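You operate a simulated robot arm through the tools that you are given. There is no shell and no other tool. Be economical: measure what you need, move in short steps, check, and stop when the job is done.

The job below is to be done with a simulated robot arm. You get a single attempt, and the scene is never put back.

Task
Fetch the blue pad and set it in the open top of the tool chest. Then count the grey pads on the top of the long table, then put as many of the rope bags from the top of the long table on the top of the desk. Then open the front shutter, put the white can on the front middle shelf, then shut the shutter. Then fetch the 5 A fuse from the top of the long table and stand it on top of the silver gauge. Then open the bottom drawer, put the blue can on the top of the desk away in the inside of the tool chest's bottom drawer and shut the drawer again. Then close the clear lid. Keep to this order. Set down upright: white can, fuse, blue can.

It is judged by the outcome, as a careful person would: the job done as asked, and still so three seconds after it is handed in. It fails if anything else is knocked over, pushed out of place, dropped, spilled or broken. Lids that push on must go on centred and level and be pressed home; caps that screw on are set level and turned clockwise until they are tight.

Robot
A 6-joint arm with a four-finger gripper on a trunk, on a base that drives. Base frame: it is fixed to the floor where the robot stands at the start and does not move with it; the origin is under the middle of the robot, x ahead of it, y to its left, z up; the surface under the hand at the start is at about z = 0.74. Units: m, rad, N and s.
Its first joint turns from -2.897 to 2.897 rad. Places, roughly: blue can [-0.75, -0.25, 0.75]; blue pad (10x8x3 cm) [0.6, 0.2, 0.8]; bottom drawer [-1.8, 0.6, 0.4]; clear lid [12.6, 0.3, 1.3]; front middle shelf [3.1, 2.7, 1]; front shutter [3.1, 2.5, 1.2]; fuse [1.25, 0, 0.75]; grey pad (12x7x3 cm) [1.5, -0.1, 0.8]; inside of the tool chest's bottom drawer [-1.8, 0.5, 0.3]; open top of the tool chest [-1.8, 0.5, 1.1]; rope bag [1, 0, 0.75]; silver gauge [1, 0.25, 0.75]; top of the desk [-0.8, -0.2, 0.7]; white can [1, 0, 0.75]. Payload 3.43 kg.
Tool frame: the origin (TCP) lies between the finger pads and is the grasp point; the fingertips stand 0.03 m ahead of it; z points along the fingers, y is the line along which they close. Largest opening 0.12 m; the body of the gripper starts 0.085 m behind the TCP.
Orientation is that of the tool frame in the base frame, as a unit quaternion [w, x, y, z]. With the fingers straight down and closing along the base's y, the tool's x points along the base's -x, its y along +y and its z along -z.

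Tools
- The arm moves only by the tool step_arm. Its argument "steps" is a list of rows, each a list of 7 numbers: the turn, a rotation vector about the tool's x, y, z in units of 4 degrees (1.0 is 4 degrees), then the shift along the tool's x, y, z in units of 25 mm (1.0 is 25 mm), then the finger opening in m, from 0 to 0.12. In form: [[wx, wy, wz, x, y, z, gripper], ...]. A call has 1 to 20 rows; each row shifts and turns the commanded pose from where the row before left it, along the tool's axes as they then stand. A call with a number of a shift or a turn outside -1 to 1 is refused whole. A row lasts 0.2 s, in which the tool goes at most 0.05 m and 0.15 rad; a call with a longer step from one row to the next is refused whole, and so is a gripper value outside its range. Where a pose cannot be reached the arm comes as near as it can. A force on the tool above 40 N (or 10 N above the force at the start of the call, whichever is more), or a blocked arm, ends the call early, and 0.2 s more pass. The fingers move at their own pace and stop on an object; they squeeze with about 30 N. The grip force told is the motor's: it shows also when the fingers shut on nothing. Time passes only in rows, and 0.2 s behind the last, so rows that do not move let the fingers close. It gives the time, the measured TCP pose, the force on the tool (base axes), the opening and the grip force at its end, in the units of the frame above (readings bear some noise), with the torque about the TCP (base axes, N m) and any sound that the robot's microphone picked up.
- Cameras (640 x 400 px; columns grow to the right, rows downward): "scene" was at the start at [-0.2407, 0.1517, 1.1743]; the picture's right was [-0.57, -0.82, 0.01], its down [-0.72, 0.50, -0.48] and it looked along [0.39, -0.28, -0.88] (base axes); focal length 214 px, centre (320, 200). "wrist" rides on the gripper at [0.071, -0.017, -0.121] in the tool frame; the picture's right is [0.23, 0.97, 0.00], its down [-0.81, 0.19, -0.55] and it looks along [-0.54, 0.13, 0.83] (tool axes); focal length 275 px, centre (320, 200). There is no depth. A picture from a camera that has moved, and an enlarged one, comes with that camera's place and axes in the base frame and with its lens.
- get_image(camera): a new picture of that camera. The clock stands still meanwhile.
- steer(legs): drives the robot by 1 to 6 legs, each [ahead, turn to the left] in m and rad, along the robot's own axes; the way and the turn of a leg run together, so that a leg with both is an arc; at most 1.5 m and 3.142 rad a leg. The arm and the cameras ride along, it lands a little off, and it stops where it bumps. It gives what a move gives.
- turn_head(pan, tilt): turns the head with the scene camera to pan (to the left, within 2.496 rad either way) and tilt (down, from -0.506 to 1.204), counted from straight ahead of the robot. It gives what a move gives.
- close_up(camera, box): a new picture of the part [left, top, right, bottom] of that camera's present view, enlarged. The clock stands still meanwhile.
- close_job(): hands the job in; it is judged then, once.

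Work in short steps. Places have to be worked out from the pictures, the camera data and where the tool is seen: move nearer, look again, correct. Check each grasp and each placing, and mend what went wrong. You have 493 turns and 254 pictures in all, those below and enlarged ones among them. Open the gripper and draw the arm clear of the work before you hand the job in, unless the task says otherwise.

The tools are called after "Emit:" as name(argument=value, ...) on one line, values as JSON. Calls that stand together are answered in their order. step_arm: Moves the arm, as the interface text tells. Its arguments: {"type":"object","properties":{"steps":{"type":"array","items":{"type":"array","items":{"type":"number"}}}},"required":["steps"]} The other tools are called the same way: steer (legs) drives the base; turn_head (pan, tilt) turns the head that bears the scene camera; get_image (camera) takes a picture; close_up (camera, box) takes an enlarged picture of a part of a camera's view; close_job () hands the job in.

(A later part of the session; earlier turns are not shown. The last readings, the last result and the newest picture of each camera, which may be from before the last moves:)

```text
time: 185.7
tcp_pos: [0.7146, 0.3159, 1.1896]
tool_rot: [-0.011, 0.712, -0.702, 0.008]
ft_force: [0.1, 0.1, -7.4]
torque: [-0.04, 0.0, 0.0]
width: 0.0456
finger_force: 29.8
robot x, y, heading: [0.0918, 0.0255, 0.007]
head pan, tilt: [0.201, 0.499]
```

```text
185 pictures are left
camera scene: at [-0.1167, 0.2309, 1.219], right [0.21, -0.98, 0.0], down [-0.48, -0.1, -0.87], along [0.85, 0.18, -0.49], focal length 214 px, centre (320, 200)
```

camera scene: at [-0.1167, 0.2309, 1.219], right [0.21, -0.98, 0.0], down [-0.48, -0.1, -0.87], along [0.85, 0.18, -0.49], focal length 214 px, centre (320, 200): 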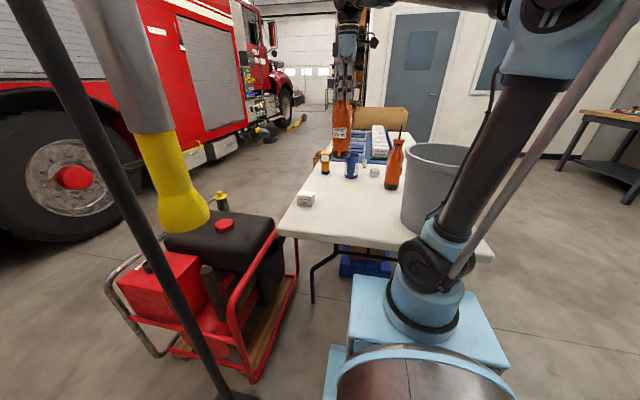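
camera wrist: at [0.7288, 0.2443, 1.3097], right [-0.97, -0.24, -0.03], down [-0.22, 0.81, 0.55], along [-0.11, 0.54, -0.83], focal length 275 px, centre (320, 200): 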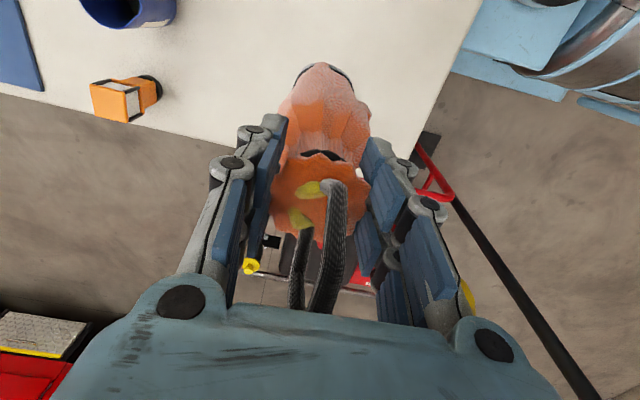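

Held. Raise a bit more and retract toward the robot, keeping above the bin rim.

Emit:
step_arm(steps=[[0, 0, 0, 0, 1, -1, 0.02], [0, 0, 0, 0, 1, -1, 0.02], [0, 0, 0, 0, 1, -1, 0.02], [0, 0, 0, 0, 1, 0, 0.02], [0, 0, 0, 0.5, 1, 0, 0.02], [0, 0, 0, 1, 1, 0, 0.02], [0, 0, 0, 1, 1, 0, 0.02], [0, 0, 0, 1, 0, 0, 0.02], [0, 0, 0, 1, 0, 0, 0.02], [0, 0, 0, 1, 0, 0, 0.02], [0, 0, 0, 1, 0, 0, 0.02], [0, 0, 0, 1, 0, 0, 0.02]])

Emit:
steer(legs=[[-0.1, 0]])

```text
time: 188.3
tcp_pos: [0.5416, 0.1233, 1.2591]
tool_rot: [-0.011, 0.712, -0.702, 0.007]
ft_force: [0.2, 0.4, -6.3]
torque: [-0.08, 0.0, 0.03]
width: 0.0457
finger_force: 29.7
robot x, y, heading: [0.0895, 0.0252, 0.003]
head pan, tilt: [0.201, 0.499]
```

```text
time: 189.5
tcp_pos: [0.4395, 0.1229, 1.2595]
tool_rot: [-0.012, 0.712, -0.703, 0.008]
ft_force: [0.0, 0.1, -7.2]
torque: [-0.07, -0.01, 0.01]
width: 0.0458
finger_force: 29.7
robot x, y, heading: [-0.0119, 0.0257, 0.01]
head pan, tilt: [0.201, 0.499]
```

Turn left 180° to face the desk.

Emit:
steer(legs=[[0, 3.13]])

Emit:
turn_head(pan=0.0, tilt=0.7)

Emit:
get_image(camera="scene")

Emit:
get_image(camera="wrist")

```text
time: 198.3
tcp_pos: [-0.4472, -0.0832, 1.2653]
tool_rot: [-0.011, 0.696, 0.718, -0.015]
ft_force: [-0.3, -0.1, -7.9]
torque: [0.06, -0.06, -0.03]
width: 0.0456
finger_force: 30.0
robot x, y, heading: [-0.0125, 0.0399, -3.117]
head pan, tilt: [0.201, 0.499]
```

```text
time: 199.0
tcp_pos: [-0.4329, -0.0812, 1.2698]
tool_rot: [-0.015, 0.696, 0.718, -0.021]
ft_force: [-0.1, -0.3, -7.9]
torque: [0.09, -0.06, 0.05]
width: 0.0453
finger_force: 29.9
robot x, y, heading: [-0.0139, 0.0414, -3.118]
head pan, tilt: [0.0, 0.7]
```

```text
184 pictures are left
camera scene: at [0.2005, -0.1424, 1.2014], right [-0.03, 1.0, 0.0], down [0.65, 0.02, -0.76], along [-0.76, -0.02, -0.65], focal length 214 px, centre (320, 200)
```

scene: 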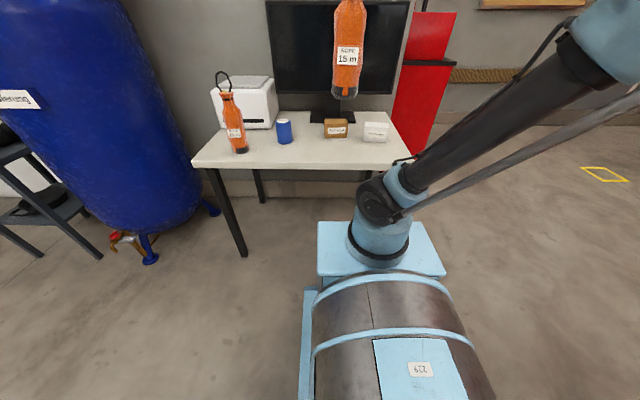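

```text
183 pictures are left
camera wrist: at [-0.4475, -0.0088, 1.39], right [0.96, 0.26, -0.05], down [0.25, -0.8, 0.55], along [0.1, -0.54, -0.84], focal length 275 px, centre (320, 200)
```

wrist: 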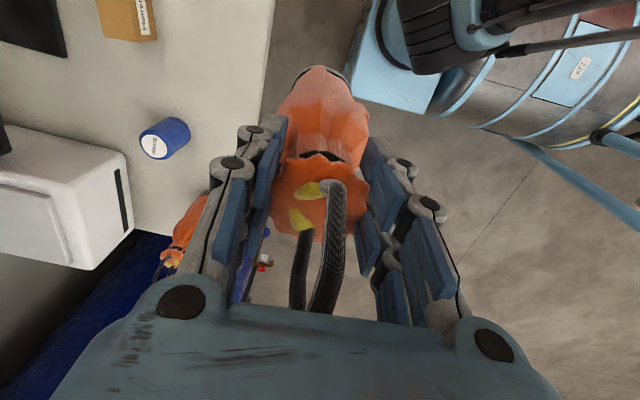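

Free spot for bag 2 at about (-0.66, -0.05) in front of the boxes. Level the hand and move there.

Emit:
step_arm(steps=[[-0.4, 0, 0, 0.3, -1, 0, 0.02], [-0.33, 0, 0, 0.3, -1, 0, 0.02], [0, 0, 0, 0.3, -1, 0, 0.02], [0, 0, 0, 0.3, -1, 0, 0.02], [0, 0, 0, 0.3, -1, 0, 0.02], [0, 0, 0, 0, -1, 0, 0.02], [0, 0, 0, 0, -1, 0, 0.02], [0, 0, 0, 0, -1, 0, 0.02], [0, 0, 0, 0, -1, 0.5, 0.02], [0, 0, 0, 0, 0, 1, 0.02], [0, 0, 0, 0, 0, 1, 0.02], [0, 0, 0, 0, 0, 1, 0.02], [0, 0, 0, 0, 0, 1, 0.02]])

Emit:
get_image(camera="wrist")

Emit:
get_image(camera="scene")

```text
time: 201.8
tcp_pos: [-0.6605, -0.0533, 1.1609]
tool_rot: [0.001, 0.695, 0.719, -0.002]
ft_force: [-0.2, -0.5, -8.0]
torque: [0.09, 0.01, -0.01]
width: 0.0454
finger_force: 30.2
robot x, y, heading: [-0.0139, 0.0418, -3.119]
head pan, tilt: [0.0, 0.7]
```

```text
182 pictures are left
camera wrist: at [-0.68, 0.0189, 1.2801], right [0.97, 0.26, 0.0], down [0.22, -0.8, 0.56], along [0.14, -0.54, -0.83], focal length 275 px, centre (320, 200)
```

wrist: 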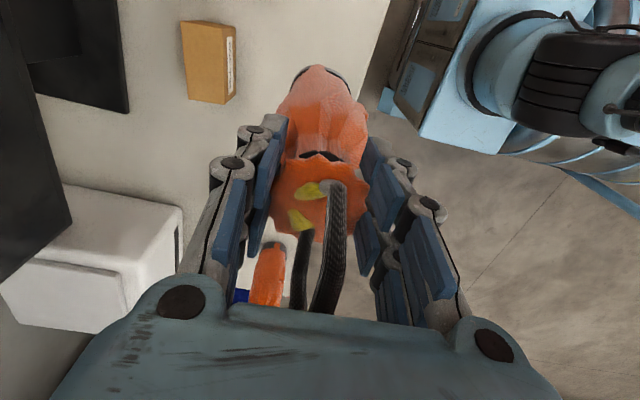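

```text
181 pictures are left
camera scene: at [0.2004, -0.1422, 1.2013], right [-0.03, 1.0, 0.0], down [0.65, 0.02, -0.76], along [-0.76, -0.02, -0.65], focal length 214 px, centre (320, 200)
```

scene: 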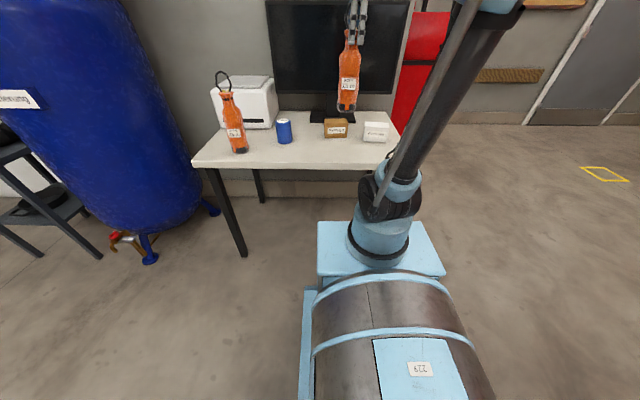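

Clear. Lower to just above the desk then small steps.

Emit:
step_arm(steps=[[0, 0, 0, 0, 0, 1, 0.02], [0, 0, 0, 0, 0, 1, 0.02], [0, 0, 0, 0, 0, 1, 0.02], [0, 0, 0, 0, 0, 1, 0.02], [0, 0, 0, 0, 0, 1, 0.02], [0, 0, 0, 0, 0, 1, 0.02], [0, 0, 0, 0, 0, 0.8, 0.02], [0, 0, 0, 0, 0, 0.2, 0.02], [0, 0, 0, 0, 0, 0.1, 0.02], [0, 0, 0, 0, 0, 0.05, 0.02], [0, 0, 0, 0, 0, 0, 0.02]])

```text
time: 204.2
tcp_pos: [-0.6592, -0.0549, 0.9801]
tool_rot: [0.003, 0.696, 0.718, -0.003]
ft_force: [0.5, -0.6, -8.3]
torque: [0.11, 0.02, -0.03]
width: 0.0453
finger_force: 30.2
robot x, y, heading: [-0.0122, 0.0397, -3.115]
head pan, tilt: [0.0, 0.7]
```

Emit:
step_arm(steps=[[0, 0, 0, 0, 0, 0.05, 0.02], [0, 0, 0, 0, 0, 0.05, 0.02], [0, 0, 0, 0, 0, 0.05, 0.02], [0, 0, 0, 0, 0, 0, 0.02]])

```text
time: 205.2
tcp_pos: [-0.6588, -0.0541, 0.9778]
tool_rot: [0.002, 0.696, 0.718, -0.004]
ft_force: [0.1, -2.6, 30.1]
torque: [0.03, 0.28, -0.02]
width: 0.045
finger_force: 30.4
robot x, y, heading: [-0.0119, 0.0408, -3.116]
head pan, tilt: [0.0, 0.7]
```

Contact. Back off 1.5 mm of push and release gradually.

Emit:
step_arm(steps=[[0, 0, 0, 0, 0, -0.05, 0.02], [0, 0, 0, 0, 0, 0, 0.052], [0, 0, 0, 0, 0, 0, 0.065], [0, 0, 0, 0, 0, 0, 0.08], [0, 0, 0, 0, 0, 0, 0.09], [0, 0, 0, 0, 0, 0, 0.09]])

Emit:
get_image(camera="wrist")

```text
time: 206.6
tcp_pos: [-0.66, -0.0549, 0.9787]
tool_rot: [0.001, 0.695, 0.719, -0.002]
ft_force: [0.8, -0.1, 0.6]
torque: [0.0, -0.02, -0.01]
width: 0.09
finger_force: 0.0
robot x, y, heading: [-0.0118, 0.0439, -3.114]
head pan, tilt: [0.0, 0.7]
```

```text
180 pictures are left
camera wrist: at [-0.6792, 0.018, 1.098], right [0.97, 0.26, 0.0], down [0.22, -0.8, 0.56], along [0.14, -0.54, -0.83], focal length 275 px, centre (320, 200)
```

wrist: 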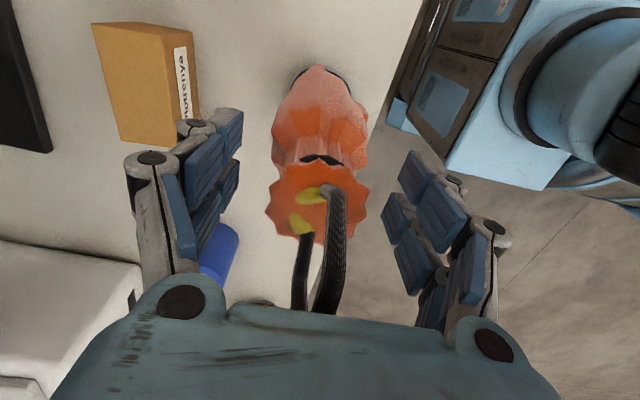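

Released and standing. Rise and retract.

Emit:
step_arm(steps=[[0, 0, 0, 0, 0, -0.5, 0.1], [0, 0, 0, 0, 0, -1, 0.1], [0, 0, 0, 0, 0, -1, 0.1], [0, 0, 0, 0, 0, -1, 0.1], [0, 0, 0, 0, 0, -1, 0.1], [0, 0, 0, 0, 0, -1, 0.1], [0, 0, 0, 0, 0, -1, 0.1], [0, 0, 0, 0, 0, -1, 0.1], [0, 0, 0, 0, 0, -1, 0.1], [0, 0, 0, 0, 0, -1, 0.1], [0, 0, 0, 0, 1, -1, 0.1], [0, 0, 0, 0, 1, 0, 0.1], [0, 0, 0, 0, 1, 0, 0.1], [0, 0, 0, 0, 1, 0, 0.1], [0, 0, 0, 0, 1, 0, 0.1], [0, 0, 0, 0, 1, 0, 0.1], [0, 0, 0, 0, 1, 0, 0.1], [0, 0, 0, 0, 1, 0, 0.1]])

Emit:
get_image(camera="scene")

```text
time: 210.4
tcp_pos: [-0.4586, -0.0463, 1.24]
tool_rot: [0.002, 0.695, 0.719, -0.002]
ft_force: [-0.8, 0.0, -0.4]
torque: [-0.01, -0.02, -0.02]
width: 0.1
finger_force: 0.1
robot x, y, heading: [-0.0099, 0.0429, -3.114]
head pan, tilt: [0.0, 0.7]
```

```text
179 pictures are left
camera scene: at [0.2005, -0.1423, 1.2013], right [-0.03, 1.0, 0.0], down [0.65, 0.02, -0.76], along [-0.76, -0.02, -0.65], focal length 214 px, centre (320, 200)
```

scene: 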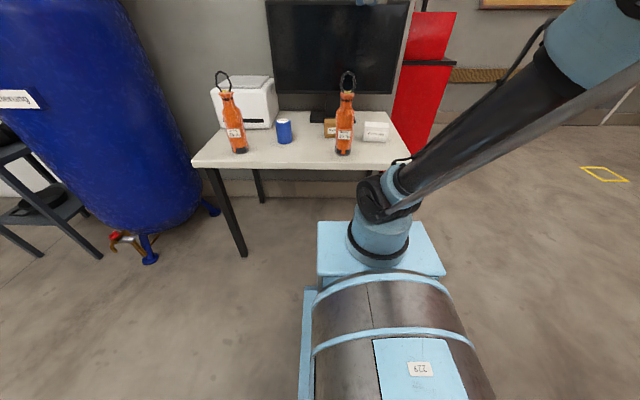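

Both bags stand on the desk. Next the shutter on the truck (3.1, 2.5). Drive out between pole and desk, then along the truck's side.

Emit:
steer(legs=[[0, -1.12], [0.95, 0], [0, -0.6], [0.7, 0]])

Emit:
turn_head(pan=-0.9, tilt=0.3)

Emit:
get_image(camera="scene")

```text
time: 224.0
tcp_pos: [-0.3914, 2.0373, 1.2398]
tool_rot: [0.0, 0.998, -0.057, -0.004]
ft_force: [0.5, 0.2, 0.7]
torque: [0.02, 0.0, 0.02]
width: 0.0999
finger_force: 0.0
robot x, y, heading: [-0.3716, 1.5828, 1.446]
head pan, tilt: [0.0, 0.7]
```

```text
time: 225.2
tcp_pos: [-0.3918, 2.0213, 1.2449]
tool_rot: [-0.006, 0.998, -0.057, -0.003]
ft_force: [-1.0, -0.6, 0.0]
torque: [-0.01, 0.02, 0.0]
width: 0.1001
finger_force: 0.0
robot x, y, heading: [-0.3687, 1.5834, 1.447]
head pan, tilt: [-0.901, 0.3]
```

```text
178 pictures are left
camera scene: at [-0.5144, 1.3627, 1.2377], right [0.52, -0.85, 0.01], down [-0.25, -0.17, -0.95], along [0.81, 0.49, -0.3], focal length 214 px, centre (320, 200)
```

scene: 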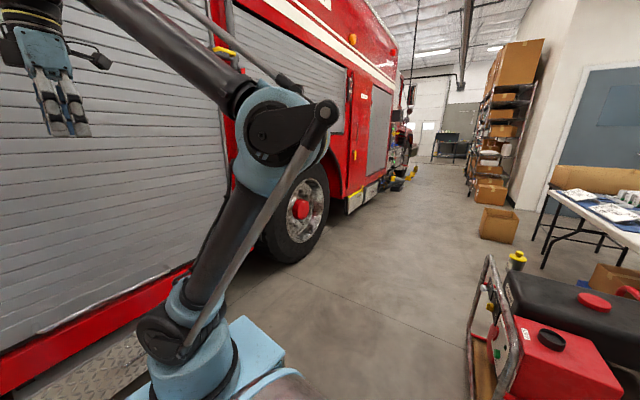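

Corridor clear. Turn to +x and drive forward to about x=2.4.

Emit:
steer(legs=[[0, -1.447], [1.4, 0], [1.35, 0]])

Emit:
turn_head(pan=0.9, tilt=0.2)

Emit:
get_image(camera="scene")

```text
time: 242.7
tcp_pos: [2.7894, 1.565, 1.2454]
tool_rot: [0.007, -0.697, 0.717, -0.002]
ft_force: [-0.5, -0.4, 0.0]
torque: [0.0, 0.03, -0.01]
width: 0.1
finger_force: 0.1
robot x, y, heading: [2.3527, 1.5055, -0.035]
head pan, tilt: [-0.901, 0.3]
```

```text
time: 244.5
tcp_pos: [2.7756, 1.5645, 1.2508]
tool_rot: [0.011, -0.697, 0.717, -0.007]
ft_force: [0.9, -0.5, 0.1]
torque: [-0.02, -0.03, -0.01]
width: 0.1001
finger_force: 0.1
robot x, y, heading: [2.3546, 1.5032, -0.037]
head pan, tilt: [0.901, 0.201]
```

```text
177 pictures are left
camera scene: at [2.1275, 1.776, 1.247], right [0.76, -0.65, -0.01], down [-0.14, -0.15, -0.98], along [0.63, 0.74, -0.21], focal length 214 px, centre (320, 200)
```

scene: 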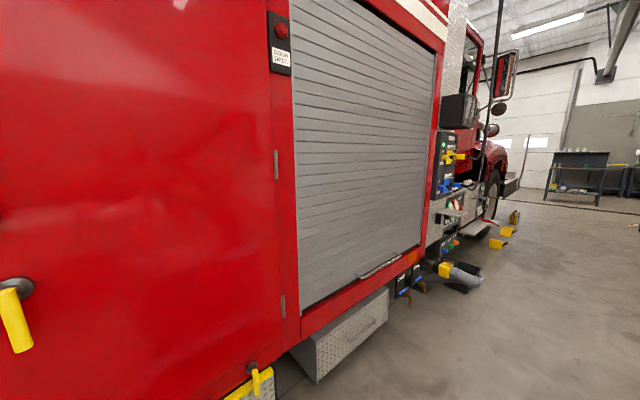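

The shutter is in view with a bar handle at the bottom and a red button near the top. Zoom both.

Emit:
close_up(camera="scene", box=[250, 0, 330, 100])

Emit:
close_up(camera="scene", box=[290, 210, 450, 310])

```text
4.00 times, centred on (290, 50) of scene
camera zoom: at [2.1275, 1.776, 1.247], right [0.76, -0.65, -0.01], down [-0.14, -0.15, -0.98], along [0.63, 0.74, -0.21], focal length 858 px, centre (440, 800)
```

zoom: 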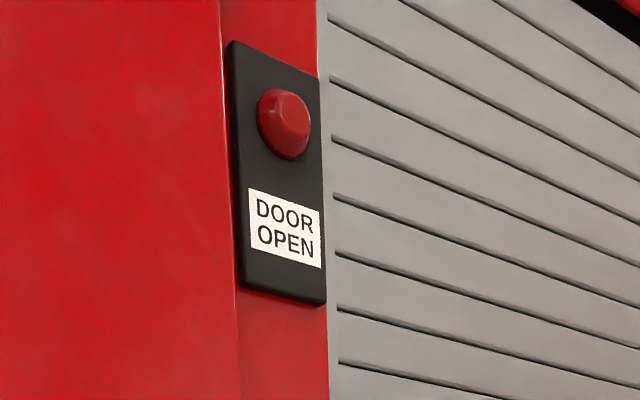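

```text
4.00 times, centred on (370, 260) of scene
camera zoom: at [2.1275, 1.776, 1.247], right [0.76, -0.65, -0.01], down [-0.14, -0.15, -0.98], along [0.63, 0.74, -0.21], focal length 858 px, centre (120, -40)
```

zoom: 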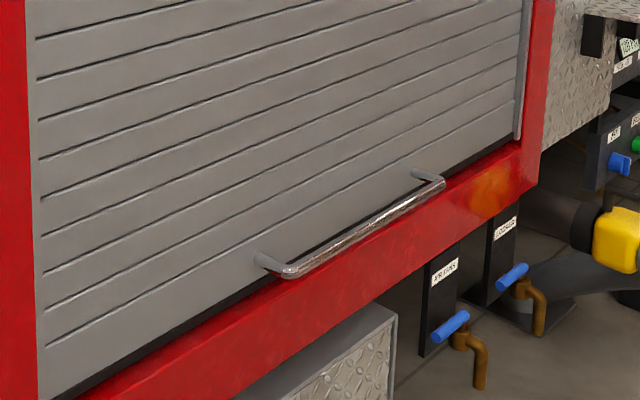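

"DOOR OPEN" is a lamp; the bar handle sits near (3.1, 2.37, 0.63). Drive in front of the shutter and face it.

Emit:
steer(legs=[[0.74, 0], [0, 1.607]])

Emit:
turn_head(pan=0.0, tilt=0.4)

Emit:
get_image(camera="scene")

Emit:
get_image(camera="wrist")

```text
time: 253.0
tcp_pos: [3.0149, 1.9015, 1.2507]
tool_rot: [-0.012, 1.0, 0.011, -0.004]
ft_force: [0.6, 0.0, -1.1]
torque: [-0.03, -0.01, 0.03]
width: 0.0999
finger_force: 0.0
robot x, y, heading: [3.1053, 1.4834, 1.583]
head pan, tilt: [0.901, 0.201]
```

```text
time: 254.2
tcp_pos: [3.0161, 1.8872, 1.2548]
tool_rot: [-0.019, 1.0, 0.011, -0.004]
ft_force: [0.0, -1.9, -0.5]
torque: [0.04, 0.01, 0.0]
width: 0.1001
finger_force: 0.1
robot x, y, heading: [3.1036, 1.4842, 1.586]
head pan, tilt: [0.0, 0.4]
```

```text
174 pictures are left
camera scene: at [2.9169, 1.2801, 1.228], right [1.0, 0.01, 0.0], down [0.01, -0.4, -0.92], along [-0.01, 0.92, -0.4], focal length 214 px, centre (320, 200)
```

scene: 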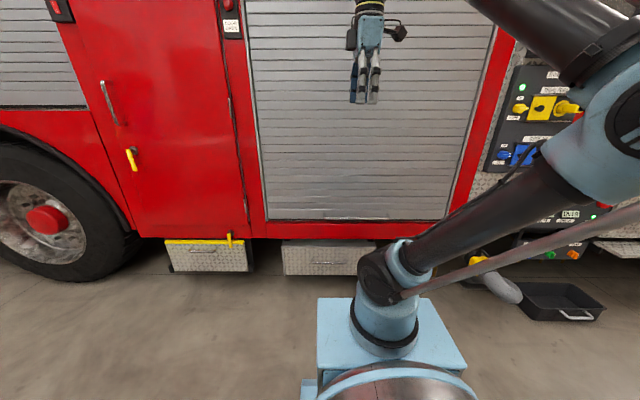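

```text
173 pictures are left
camera wrist: at [3.0876, 1.9014, 1.3749], right [0.25, -0.97, -0.04], down [-0.8, -0.23, 0.55], along [-0.54, -0.11, -0.83], focal length 275 px, centre (320, 200)
```

wrist: 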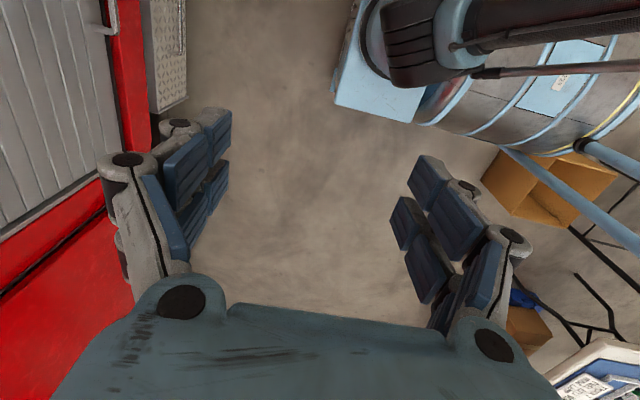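

Shutter plane is y≈2.42, handle z≈0.63. I move the hand forward/down, then pitch it to point at the truck with fingers closing vertically.

Emit:
step_arm(steps=[[0, 0, 0, 0.2, -0.9, 1, 0.1], [0, 0, 0, 0.2, -0.9, 1, 0.1], [0, 0, 0, 0.2, -0.9, 1, 0.1], [0, 0, 0, 0.2, -0.9, 1, 0.1], [0, 0, 0, 0.2, -0.9, 1, 0.1], [0, 0, 0, 0.2, -0.9, 1, 0.1], [0, 0, 0, 0.2, -0.9, 1, 0.1], [0, 0, 0, 0.2, -0.9, 1, 0.1]])

Emit:
step_arm(steps=[[1, 0, 0, 0, 0, 0, 0.1], [1, 0, 0, 0, 0, 0, 0.1], [1, 0, 0, 0, 0, 0, 0.1], [1, 0, 0, 0, 0, 0, 0.1], [1, 0, 0, 0, 0, 0, 0.1], [1, 0, 0, 0, 0, 0, 0.1], [1, 0, 0, 0, 0, 0, 0.1], [1, 0, 0, 0, 0, 0, 0.1], [1, 0, 0, 0, 0, 0, 0.1], [1, 0, 0, 0, 0, 0, 0.1], [1, 0, 0, 0, 0, 0, 0.1], [1, 0, 0, 0, 0, 0, 0.1], [1, 0, 0, 0, 0, 0, 0.1], [1, 0, 0, 0, 0, 0, 0.1], [1, 0, 0, 0, 0, 0, 0.1], [1, 0, 0, 0, 0, 0, 0.1], [1, 0, 0, 0, 0, 0, 0.1], [1, 0, 0, 0, 0, 0, 0.1], [1, 0, 0, 0, 0, 0, 0.1], [1, 0, 0, 0, 0, 0, 0.1]])

Emit:
get_image(camera="scene")

Emit:
get_image(camera="wrist")

```text
time: 256.0
tcp_pos: [3.0486, 2.0738, 1.0597]
tool_rot: [-0.018, 1.0, 0.01, -0.004]
ft_force: [0.0, -0.4, 0.0]
torque: [0.01, 0.04, -0.01]
width: 0.1001
finger_force: 0.0
robot x, y, heading: [3.1062, 1.4838, 1.58]
head pan, tilt: [0.0, 0.4]
```

```text
time: 260.2
tcp_pos: [3.0389, 2.1068, 1.0638]
tool_rot: [-0.658, 0.753, 0.006, -0.01]
ft_force: [0.3, 0.1, 0.4]
torque: [-0.01, 0.0, -0.01]
width: 0.1001
finger_force: 0.0
out of reach, approached as far as the arm can: row 15, 16, 17, 18, 19
robot x, y, heading: [3.1032, 1.4832, 1.581]
head pan, tilt: [0.0, 0.4]
```

```text
172 pictures are left
camera scene: at [2.9169, 1.28, 1.228], right [1.0, 0.01, 0.0], down [0.01, -0.4, -0.92], along [-0.01, 0.92, -0.4], focal length 214 px, centre (320, 200)
```

scene: 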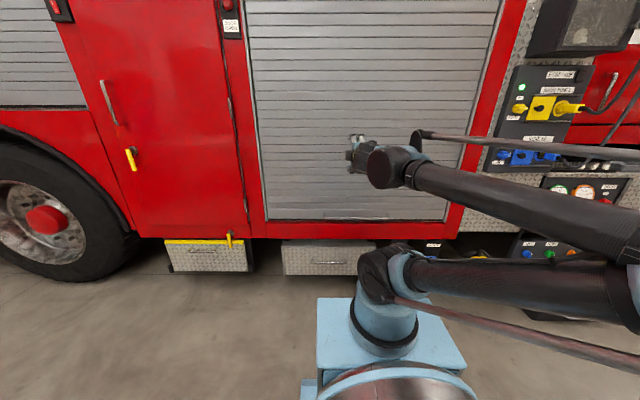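

```text
171 pictures are left
camera wrist: at [3.1117, 1.9922, 1.0961], right [0.23, -0.13, -0.97], down [-0.8, -0.59, -0.11], along [-0.56, 0.8, -0.24], focal length 275 px, centre (320, 200)
```

wrist: 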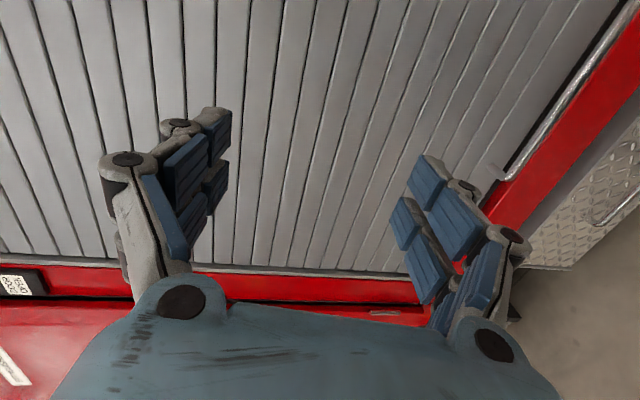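

The hand is nearly horizontal, and I see the bar's left end. Lower to handle height while finishing the pitch.

Emit:
step_arm(steps=[[0, 0, 0, 0.3, 1, 0, 0.1], [0, 0, 0, 0.3, 1, 0, 0.1], [0.5, 0, 0, 0.3, 1, 0, 0.1], [0.5, 0, 0, 0.3, 1, 0, 0.1], [0.5, 0, 0, 0.3, 1, 0, 0.1], [0.4, 0, 0, 0.3, 1, 0, 0.1], [0, 0, 0, 0.3, 1, 0, 0.1], [0, 0, 0, 0.3, 1, 0, 0.1], [0, 0, 0, 0, 1, 0, 0.1], [0, 0, 0, 0, 1, 0, 0.1], [0, 0, 0, 0, 1, 0, 0.1], [0, 0, 0, 0, 1, 0, 0.1], [0, 0, 0, 0, 1, 0, 0.1], [0, 0, 0, 0, 1, 0, 0.1]])

Emit:
get_image(camera="wrist")

Emit:
get_image(camera="scene")

```text
time: 261.8
tcp_pos: [3.083, 2.113, 0.9363]
tool_rot: [0.709, -0.705, -0.007, 0.011]
ft_force: [0.1, -1.9, 1.1]
torque: [-0.09, -0.02, -0.03]
width: 0.1005
finger_force: 0.5
out of reach, approached as far as the arm can: row 1, 8
robot x, y, heading: [3.1018, 1.4854, 1.585]
head pan, tilt: [0.0, 0.4]
stopped in row 8: the arm was blocked; the commanded pose is now the measured one
```

```text
170 pictures are left
camera wrist: at [3.1564, 1.9943, 0.9519], right [0.23, 0.01, -0.97], down [-0.8, -0.57, -0.19], along [-0.56, 0.82, -0.12], focal length 275 px, centre (320, 200)
```

wrist: 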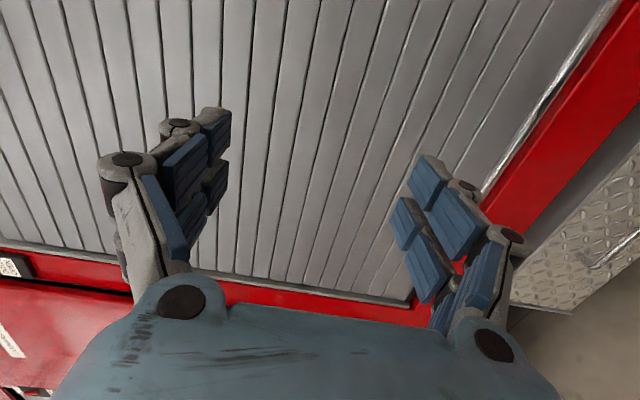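

```text
169 pictures are left
camera scene: at [2.917, 1.2665, 1.2257], right [1.0, 0.01, 0.0], down [0.01, -0.39, -0.92], along [-0.01, 0.92, -0.39], focal length 214 px, centre (320, 200)
```

scene: 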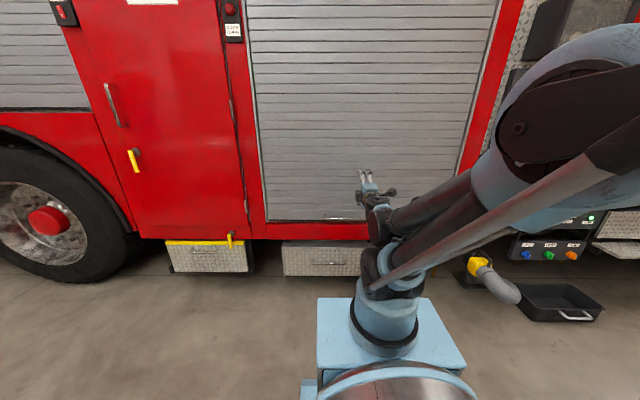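

The folded arm blocked itself. Move forward ~0.14 m first (fingertips still short of the shutter), then lower.

Emit:
step_arm(steps=[[0, 0, 0, 0, -0.5, 0.5, 0.1], [0, 0, 0, 0, 0, 1, 0.1], [0, 0, 0, 0, 0, 1, 0.1], [0, 0, 0, 0, 0, 1, 0.1], [0, 0, 0, 0, 0, 1, 0.1], [0, 0, 0, 0, 0, 1, 0.1]])

Emit:
step_arm(steps=[[0, 0, 0, 0, 1, 0, 0.1], [0, 0, 0, 0, 1, 0, 0.1], [0, 0, 0, 0, 1, 0, 0.1], [0, 0, 0, 0, 1, 0, 0.1], [0, 0, 0, 0, 1, 0, 0.1], [0, 0, 0, 0, 1, 0, 0.1], [0, 0, 0, 0, 1, 0, 0.1], [0, 0, 0, 0, 1, 0, 0.1], [0, 0, 0, 0, 1, 0, 0.1], [0, 0, 0, 0, 1, 0, 0.1]])

Emit:
get_image(camera="wrist")

Emit:
get_image(camera="scene")

```text
time: 263.2
tcp_pos: [3.0785, 2.2582, 0.9436]
tool_rot: [-0.704, 0.71, 0.006, -0.011]
ft_force: [0.4, 0.0, -0.2]
torque: [-0.02, -0.01, 0.02]
width: 0.0999
finger_force: 0.0
robot x, y, heading: [3.1008, 1.484, 1.582]
head pan, tilt: [0.0, 0.4]
```

```text
time: 265.4
tcp_pos: [3.0773, 2.2853, 0.8737]
tool_rot: [-0.703, 0.711, 0.007, -0.011]
ft_force: [0.3, -0.1, -0.3]
torque: [-0.02, 0.01, 0.0]
width: 0.0998
finger_force: 0.2
out of reach, approached as far as the arm can: row 3, 4, 5, 6, 7, 8, 9, 10
robot x, y, heading: [3.104, 1.4828, 1.588]
head pan, tilt: [0.0, 0.4]
```

```text
168 pictures are left
camera wrist: at [3.1514, 2.167, 0.8904], right [0.22, -0.01, -0.97], down [-0.8, -0.58, -0.18], along [-0.56, 0.82, -0.13], focal length 275 px, centre (320, 200)
```

wrist: 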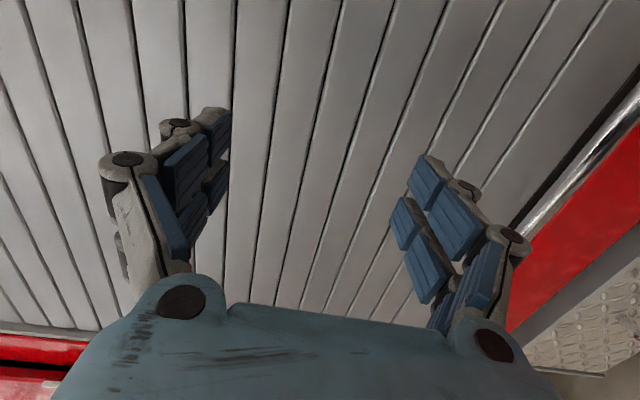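

```text
167 pictures are left
camera scene: at [2.9169, 1.2801, 1.228], right [1.0, 0.01, 0.0], down [0.01, -0.4, -0.92], along [-0.01, 0.92, -0.4], focal length 214 px, centre (320, 200)
```

scene: 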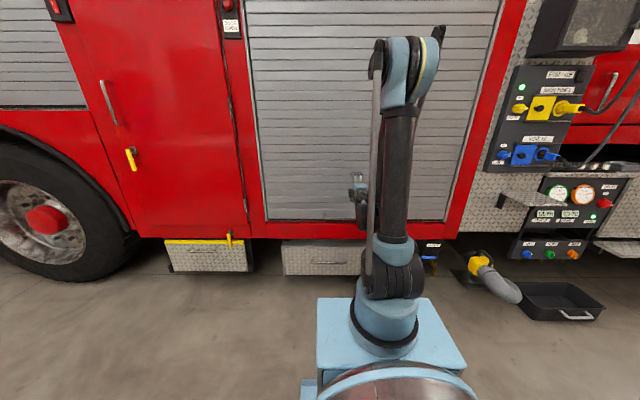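

Horizontal pose can't go that low, so I'll pitch the hand ~45° downward and approach the bar (y 2.378, z 0.64) diagonally.

Emit:
step_arm(steps=[[0, 0, 0, 0, -1, 0, 0.06], [-1, 0, 0, 0, 0, 0, 0.06], [-1, 0, 0, 0, 0, 0, 0.06], [-1, 0, 0, 0, 0, 0, 0.06], [-1, 0, 0, 0, 0, 0, 0.06], [-1, 0, 0, 0, 0, 0, 0.06], [-1, 0, 0, 0, 0, 0, 0.06], [-1, 0, 0, 0, 0, 0, 0.06], [-1, 0, 0, 0, 0, 0, 0.06], [-1, 0, 0, 0, 0, 0, 0.06], [-1, 0, 0, 0, 0, 0, 0.06], [-1, 0, 0, 0, 0, 0, 0.06]])

Emit:
get_image(camera="wrist")

```text
time: 268.0
tcp_pos: [3.0865, 2.2876, 0.8995]
tool_rot: [-0.473, 0.881, -0.006, 0.0]
ft_force: [0.2, -0.2, 0.5]
torque: [-0.03, -0.02, 0.01]
width: 0.0604
finger_force: 0.1
out of reach, approached as far as the arm can: row 2, 3, 5
robot x, y, heading: [3.1063, 1.4819, 1.581]
head pan, tilt: [0.0, 0.4]
```

```text
166 pictures are left
camera wrist: at [3.156, 2.1958, 0.9811], right [0.22, -0.54, -0.81], down [-0.82, -0.56, 0.15], along [-0.54, 0.63, -0.56], focal length 275 px, centre (320, 200)
```

wrist: 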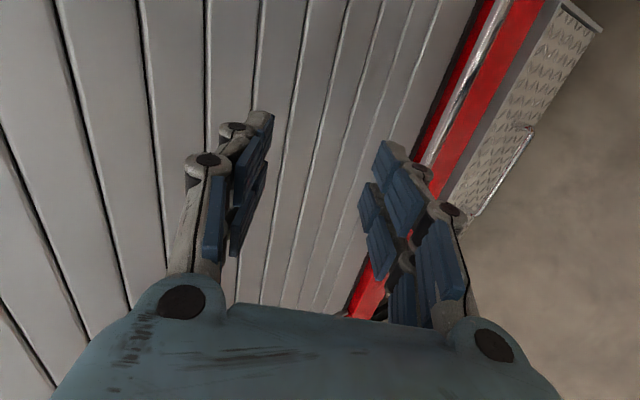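

Now 34° below horizontal at z 0.90. Pitch a bit more and descend to the pre-grasp point.

Emit:
step_arm(steps=[[-1, 0, 0, 0, 0, 0, 0.06], [-1, 0, 0, 0, 0, 0, 0.06], [-0.9, 0, 0, 0, 0, 0, 0.06], [0, 0, 0, 0, 0.9, 0.8, 0.06], [0, 0, 0, 0, 0.9, 0.8, 0.06], [0, 0, 0, 0, 0.8, 0.8, 0.06], [0, 0, 0, 0, 0.8, 0.9, 0.06], [0, 0, 0, 0, 0.8, 0.9, 0.06], [0, 0, 0, 0, 0.8, 0.9, 0.06]])

Emit:
get_image(camera="wrist")

Emit:
get_image(camera="scene")

```text
time: 270.0
tcp_pos: [3.0817, 2.2886, 0.7218]
tool_rot: [-0.382, 0.924, -0.005, 0.0]
ft_force: [0.0, -0.8, -0.3]
torque: [-0.01, -0.03, 0.0]
width: 0.0601
finger_force: 0.1
robot x, y, heading: [3.104, 1.4832, 1.586]
head pan, tilt: [0.0, 0.4]
```

```text
165 pictures are left
camera wrist: at [3.1528, 2.2144, 0.8189], right [0.22, -0.69, -0.69], down [-0.81, -0.52, 0.26], along [-0.54, 0.5, -0.68], focal length 275 px, centre (320, 200)
```

wrist: 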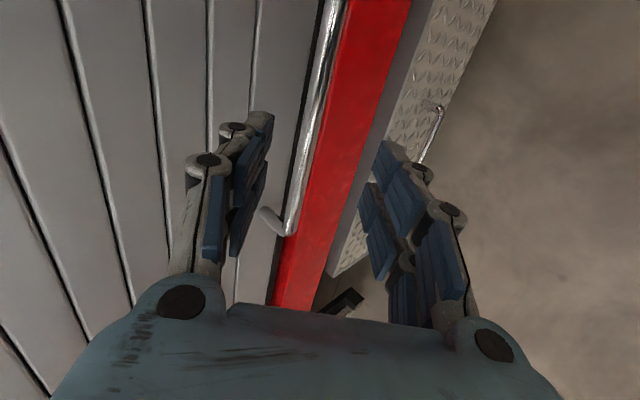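

```text
164 pictures are left
camera scene: at [2.9169, 1.28, 1.228], right [1.0, 0.01, 0.0], down [0.01, -0.4, -0.92], along [-0.01, 0.92, -0.4], focal length 214 px, centre (320, 200)
```

scene: 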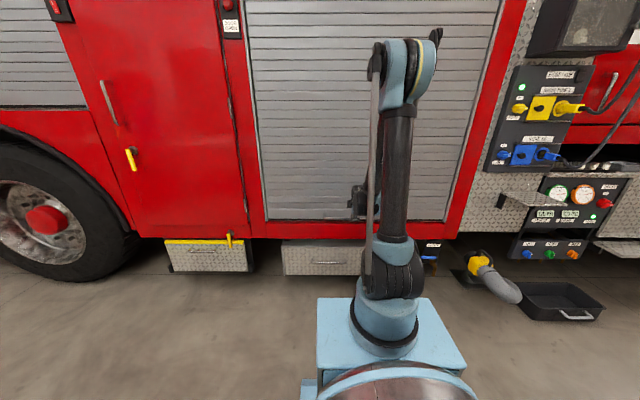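

The bar passes between the fingers along the approach. Advance ~0.09 m along the tool axis.

Emit:
step_arm(steps=[[0, 0, 0, 0, -0.2, 0.8, 0.06], [0, 0, 0, 0, 0, 0.8, 0.06], [0, 0, 0, 0, 0, 0.8, 0.06], [0, 0, 0, 0, 0, 0.6, 0.06], [0, 0, 0, 0, 0, 0.5, 0.06]])

Emit:
get_image(camera="wrist")

```text
time: 271.2
tcp_pos: [3.084, 2.3534, 0.664]
tool_rot: [-0.382, 0.924, -0.006, -0.001]
ft_force: [0.6, -0.5, 0.4]
torque: [0.0, 0.03, 0.01]
width: 0.0599
finger_force: 0.0
robot x, y, heading: [3.1019, 1.4837, 1.584]
head pan, tilt: [0.0, 0.4]
```

```text
163 pictures are left
camera wrist: at [3.1544, 2.2803, 0.7608], right [0.22, -0.69, -0.69], down [-0.81, -0.52, 0.26], along [-0.54, 0.5, -0.68], focal length 275 px, centre (320, 200)
```

wrist: 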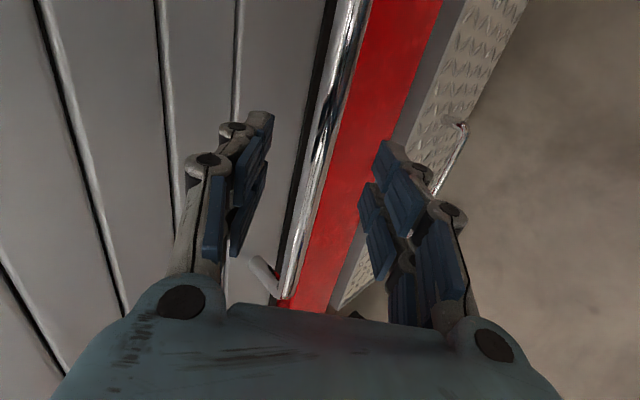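

Bar is right at the fingertips' line. Advance 25 mm more and close.

Emit:
step_arm(steps=[[0, 0, 0, 0, 0, 0.4, 0.06], [0, 0, 0, 0, 0, 0.4, 0.06], [0, 0, 0, 0, 0, 0.2, 0.06], [0, 0, 0, 0, 0, 0, 0.06], [0, 0, 0, 0, 0, 0, 0.005], [0, 0, 0, 0, 0, 0, 0.005], [0, 0, 0, 0, 0, 0, 0.005]])

Emit:
get_image(camera="wrist")

```text
time: 272.8
tcp_pos: [3.0857, 2.3699, 0.6469]
tool_rot: [-0.382, 0.924, -0.004, -0.001]
ft_force: [0.6, 7.9, 10.0]
torque: [0.4, -1.64, 1.07]
width: 0.0182
finger_force: 45.6
robot x, y, heading: [3.1079, 1.4797, 1.578]
head pan, tilt: [0.0, 0.4]
```

```text
162 pictures are left
camera wrist: at [3.1552, 2.2973, 0.7434], right [0.22, -0.69, -0.69], down [-0.81, -0.52, 0.26], along [-0.54, 0.5, -0.68], focal length 275 px, centre (320, 200)
```

wrist: 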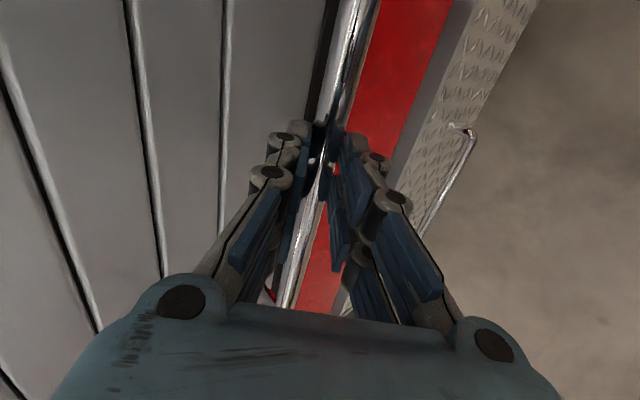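

Bar gripped (18 mm). Lift straight up in 2 cm rows and watch the force.

Emit:
step_arm(steps=[[0, 0, 0, 0, -0.4, -0.4, 0.005], [0, 0, 0, 0, -0.5, -0.5, 0.005], [0, 0, 0, 0, -0.5, -0.5, 0.005], [0, 0, 0, 0, -0.5, -0.5, 0.005], [0, 0, 0, 0, -0.5, -0.5, 0.005]])

Emit:
get_image(camera="wrist")

```text
time: 274.0
tcp_pos: [3.085, 2.371, 0.7327]
tool_rot: [-0.381, 0.924, -0.005, -0.001]
ft_force: [-7.2, -1.7, -5.6]
torque: [-0.04, -1.09, 1.48]
width: 0.0181
finger_force: 45.2
robot x, y, heading: [3.1044, 1.4823, 1.583]
head pan, tilt: [0.0, 0.4]
```

```text
161 pictures are left
camera wrist: at [3.1553, 2.2974, 0.8293], right [0.22, -0.69, -0.69], down [-0.81, -0.52, 0.26], along [-0.54, 0.5, -0.68], focal length 275 px, centre (320, 200)
```

wrist: 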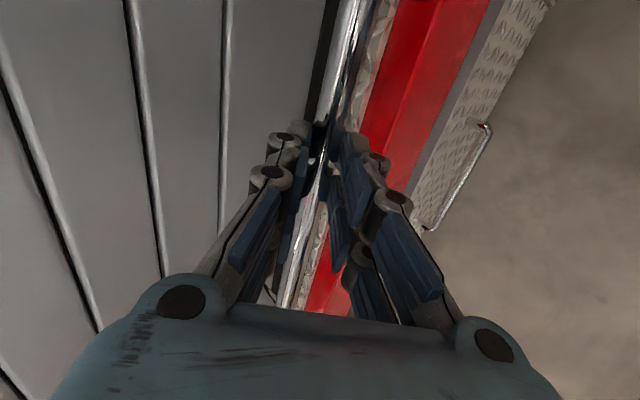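

Shutter moves up easily. Continue upward.

Emit:
step_arm(steps=[[0, 0, 0, 0, -0.7, -0.7, 0.005], [0, 0, 0, 0, -0.7, -0.7, 0.005], [0, 0, 0, 0, -0.7, -0.7, 0.005], [0, 0, 0, 0, -0.7, -0.7, 0.005], [0, 0, 0, 0, -0.7, -0.7, 0.005], [0, 0, 0, 0, -0.7, -0.7, 0.005], [0, 0, 0, 0, -0.7, -0.7, 0.005], [0, 0, 0, 0, -0.7, -0.7, 0.005], [0, 0, 0, 0, -0.7, -0.7, 0.005], [0, 0, 0, 0, -0.7, -0.7, 0.005]])

Emit:
get_image(camera="scene")

```text
time: 275.1
tcp_pos: [3.0855, 2.36, 0.8507]
tool_rot: [-0.387, 0.922, -0.006, -0.001]
ft_force: [0.4, 1.4, -0.6]
torque: [-0.08, -0.03, 0.0]
width: 0.0001
finger_force: 33.7
robot x, y, heading: [3.1037, 1.4826, 1.58]
head pan, tilt: [0.0, 0.4]
stopped in row 5: the force on the tool passed its limit at 44 N (the readings are from after the stop); the commanded pose is now the measured one
```

```text
160 pictures are left
camera scene: at [2.9169, 1.2806, 1.2282], right [1.0, 0.01, 0.0], down [0.01, -0.4, -0.92], along [-0.01, 0.92, -0.4], focal length 214 px, centre (320, 200)
```

scene: 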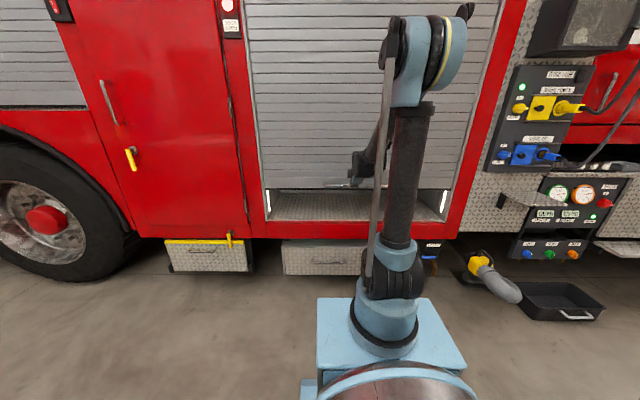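

The bar slipped out at z≈0.83, but the shutter stays. See where the bar is now.

Emit:
step_arm(steps=[[0, 0, 0, 0, 0, -1, 0.06], [0, 0, 0, 0, 0, -1, 0.06]])

Emit:
get_image(camera="wrist")

Emit:
close_up(camera="scene", box=[240, 130, 480, 250])

```text
time: 275.7
tcp_pos: [3.0847, 2.3269, 0.8867]
tool_rot: [-0.385, 0.923, -0.006, -0.001]
ft_force: [-0.8, -0.3, 0.2]
torque: [0.0, 0.02, -0.02]
width: 0.0601
finger_force: 0.0
robot x, y, heading: [3.105, 1.4813, 1.585]
head pan, tilt: [0.0, 0.4]
```

```text
159 pictures are left
camera wrist: at [3.1549, 2.2519, 0.9829], right [0.22, -0.69, -0.69], down [-0.81, -0.52, 0.26], along [-0.54, 0.51, -0.67], focal length 275 px, centre (320, 200)
```

wrist: 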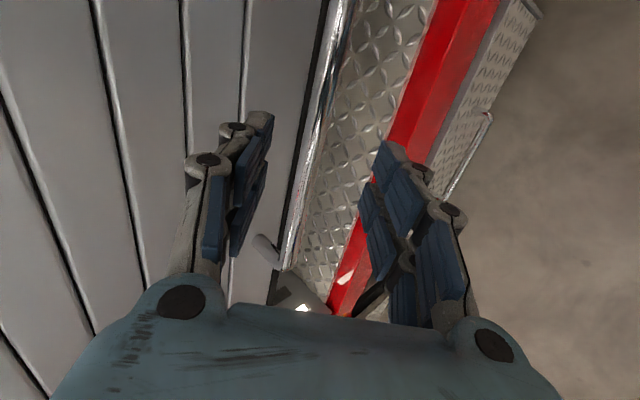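

```text
2.67 times, centred on (360, 190) of scene
camera zoom: at [2.9169, 1.2803, 1.2281], right [1.0, 0.01, 0.0], down [0.01, -0.4, -0.92], along [-0.01, 0.92, -0.4], focal length 572 px, centre (213, 227)
```

zoom: 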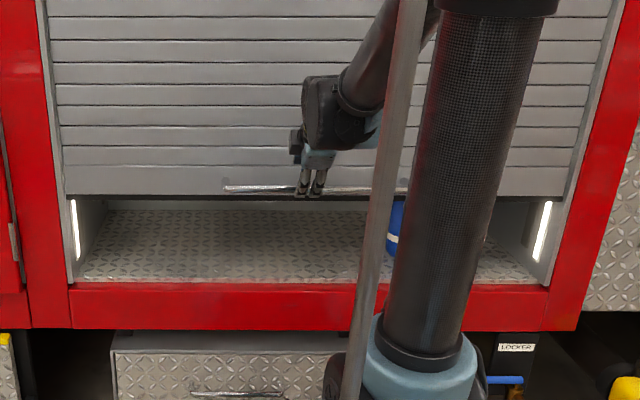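

Bar now at z≈0.837. Back off, flatten the hand to ~18° below horizontal for a better hook, and regrip.

Emit:
step_arm(steps=[[0, 0, 0, 0, 0, -1, 0.06], [0, 0, 0, 0, 0, -1, 0.06], [1, 0, 0, 0, 0, 0, 0.06], [1, 0, 0, 0, 0, 0, 0.06], [1, 0, 0, 0, 0, 0, 0.06], [1, 0, 0, 0, 0, 0, 0.06], [1, 0, 0, 0, 0, 0, 0.06], [1, 0, 0, 0, 0, 0, 0.06], [0.75, 0, 0, 0, 0, 0, 0.06], [0, 0, 0, 0, 0, 0, 0.06]])

Emit:
get_image(camera="wrist")

```text
time: 277.9
tcp_pos: [3.0858, 2.2898, 0.9212]
tool_rot: [-0.591, 0.806, -0.006, 0.0]
ft_force: [0.4, -0.2, 0.2]
torque: [-0.02, -0.01, -0.01]
width: 0.0599
finger_force: 0.0
robot x, y, heading: [3.1048, 1.4866, 1.581]
head pan, tilt: [0.0, 0.4]
```

```text
157 pictures are left
camera wrist: at [3.1548, 2.1795, 0.9721], right [0.22, -0.3, -0.93], down [-0.82, -0.58, -0.01], along [-0.53, 0.76, -0.37], focal length 275 px, centre (320, 200)
```

wrist: 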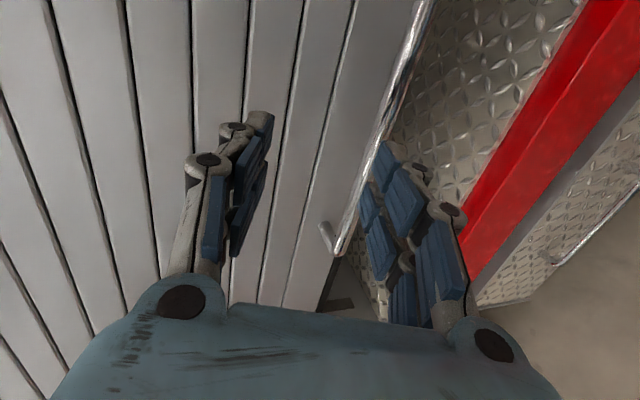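

Emit:
step_arm(steps=[[0, 0, 0, 0, 0.8, 0, 0.06], [0, 0, 0, 0, 0.7, 0, 0.06], [0, 0, 0, 0, 0.7, 0, 0.06], [0, 0, 0, 0, 0, 0.8, 0.06], [0, 0, 0, 0, 0, 0.8, 0.06], [0, 0, 0, 0, 0, 0.6, 0.06]])

Emit:
get_image(camera="wrist")

```text
time: 279.3
tcp_pos: [3.0837, 2.3253, 0.8516]
tool_rot: [-0.59, 0.807, -0.006, 0.001]
ft_force: [-0.2, -0.4, -0.1]
torque: [0.0, -0.01, 0.0]
width: 0.06
finger_force: 0.0
robot x, y, heading: [3.1035, 1.4858, 1.587]
head pan, tilt: [0.0, 0.4]
```

```text
156 pictures are left
camera wrist: at [3.1536, 2.215, 0.9027], right [0.22, -0.3, -0.93], down [-0.82, -0.58, -0.01], along [-0.53, 0.76, -0.37], focal length 275 px, centre (320, 200)
```

wrist: 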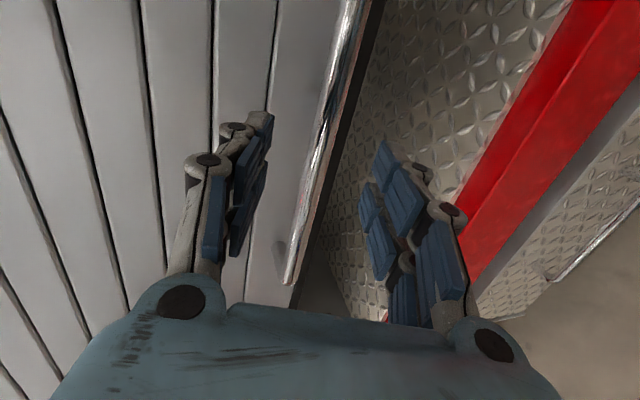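

Bar is centred between the fingers. Advance and close.

Emit:
step_arm(steps=[[0, 0, 0, 0, 0, 0.7, 0.06], [0, 0, 0, 0, 0, 0.7, 0.06], [0, 0, 0, 0, 0, 0.5, 0.06], [0, 0, 0, 0, 0, 0.2, 0.06], [0, 0, 0, 0, 0, 0, 0.005], [0, 0, 0, 0, 0, 0, 0.005], [0, 0, 0, 0, 0, 0, 0.005]])

Emit:
get_image(camera="wrist")

```text
time: 280.9
tcp_pos: [3.0839, 2.3743, 0.8349]
tool_rot: [-0.59, 0.807, -0.005, 0.0]
ft_force: [0.5, -14.5, -8.8]
torque: [-0.28, -1.21, 0.24]
width: 0.0172
finger_force: 44.9
robot x, y, heading: [3.1067, 1.4844, 1.582]
head pan, tilt: [0.0, 0.4]
```

```text
155 pictures are left
camera wrist: at [3.1541, 2.2652, 0.8876], right [0.22, -0.3, -0.93], down [-0.82, -0.58, -0.01], along [-0.53, 0.76, -0.37], focal length 275 px, centre (320, 200)
```

wrist: 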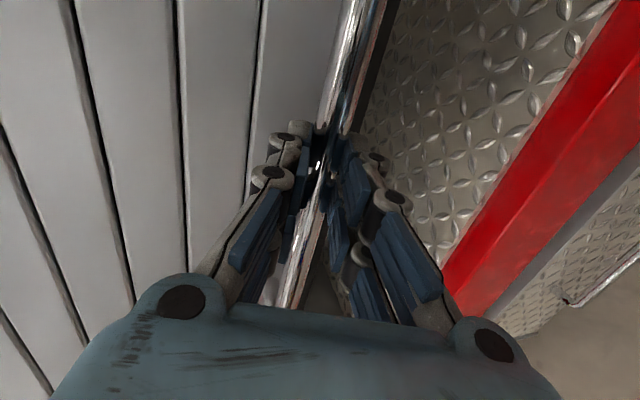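

Gripped deeper. Lift in 2 cm rows.

Emit:
step_arm(steps=[[0, 0, 0, 0, -0.5, -0.16, 0.005], [0, 0, 0, 0, -0.76, -0.24, 0.005], [0, 0, 0, 0, -0.76, -0.24, 0.005], [0, 0, 0, 0, -0.76, -0.24, 0.005], [0, 0, 0, 0, -0.76, -0.24, 0.005], [0, 0, 0, 0, -0.76, -0.24, 0.005], [0, 0, 0, 0, -0.76, -0.24, 0.005], [0, 0, 0, 0, -0.76, -0.24, 0.005], [0, 0, 0, 0, -0.76, -0.24, 0.005], [0, 0, 0, 0, -0.76, -0.24, 0.005]])

```text
time: 282.4
tcp_pos: [3.0852, 2.3654, 0.9615]
tool_rot: [-0.597, 0.802, -0.004, 0.0]
ft_force: [-5.4, 55.8, -7.7]
torque: [-0.91, -1.69, 1.24]
width: 0.0178
finger_force: 44.3
robot x, y, heading: [3.1007, 1.4828, 1.585]
head pan, tilt: [0.0, 0.4]
stopped in row 7: the force on the tool passed its limit at 42 N (the readings are from after the stop); the commanded pose is now the measured one
```

A strong pull toward the truck built up (my path drifted outward). Shift slightly inward and continue with less retreat.

Emit:
step_arm(steps=[[0, 0, 0, 0, 0, 0.2, 0.005], [0, 0, 0, 0, 0, 0.1, 0.005]])

```text
time: 283.0
tcp_pos: [3.0855, 2.3684, 0.957]
tool_rot: [-0.595, 0.804, -0.005, 0.001]
ft_force: [-2.5, -43.3, -5.2]
torque: [-0.48, -1.34, 0.49]
width: 0.0182
finger_force: 44.9
robot x, y, heading: [3.1035, 1.4852, 1.582]
head pan, tilt: [0.0, 0.4]
```

Emit:
step_arm(steps=[[0, 0, 0, 0, 0, -0.13, 0.005], [0, 0, 0, 0, -0.5, -0.14, 0.005], [0, 0, 0, 0, -0.76, -0.21, 0.005], [0, 0, 0, 0, -0.76, -0.21, 0.005]])

```text
time: 284.0
tcp_pos: [3.0859, 2.3691, 1.0129]
tool_rot: [-0.596, 0.803, -0.004, 0.0]
ft_force: [-6.1, -41.6, -8.5]
torque: [-0.49, -1.06, 0.74]
width: 0.0179
finger_force: 44.7
robot x, y, heading: [3.1055, 1.4829, 1.577]
head pan, tilt: [0.0, 0.4]
```

Emit:
step_arm(steps=[[0, 0, 0, 0, 0, -0.13, 0.005], [0, 0, 0, 0, -0.5, -0.16, 0.005], [0, 0, 0, 0, -0.76, -0.24, 0.005], [0, 0, 0, 0, -0.76, -0.24, 0.005], [0, 0, 0, 0, -0.76, -0.24, 0.005]])

```text
time: 285.2
tcp_pos: [3.0848, 2.3686, 1.0851]
tool_rot: [-0.596, 0.803, -0.004, 0.0]
ft_force: [-9.3, 36.8, -3.3]
torque: [0.11, -0.94, 0.74]
width: 0.0175
finger_force: 44.9
robot x, y, heading: [3.1051, 1.4889, 1.584]
head pan, tilt: [0.0, 0.4]
```

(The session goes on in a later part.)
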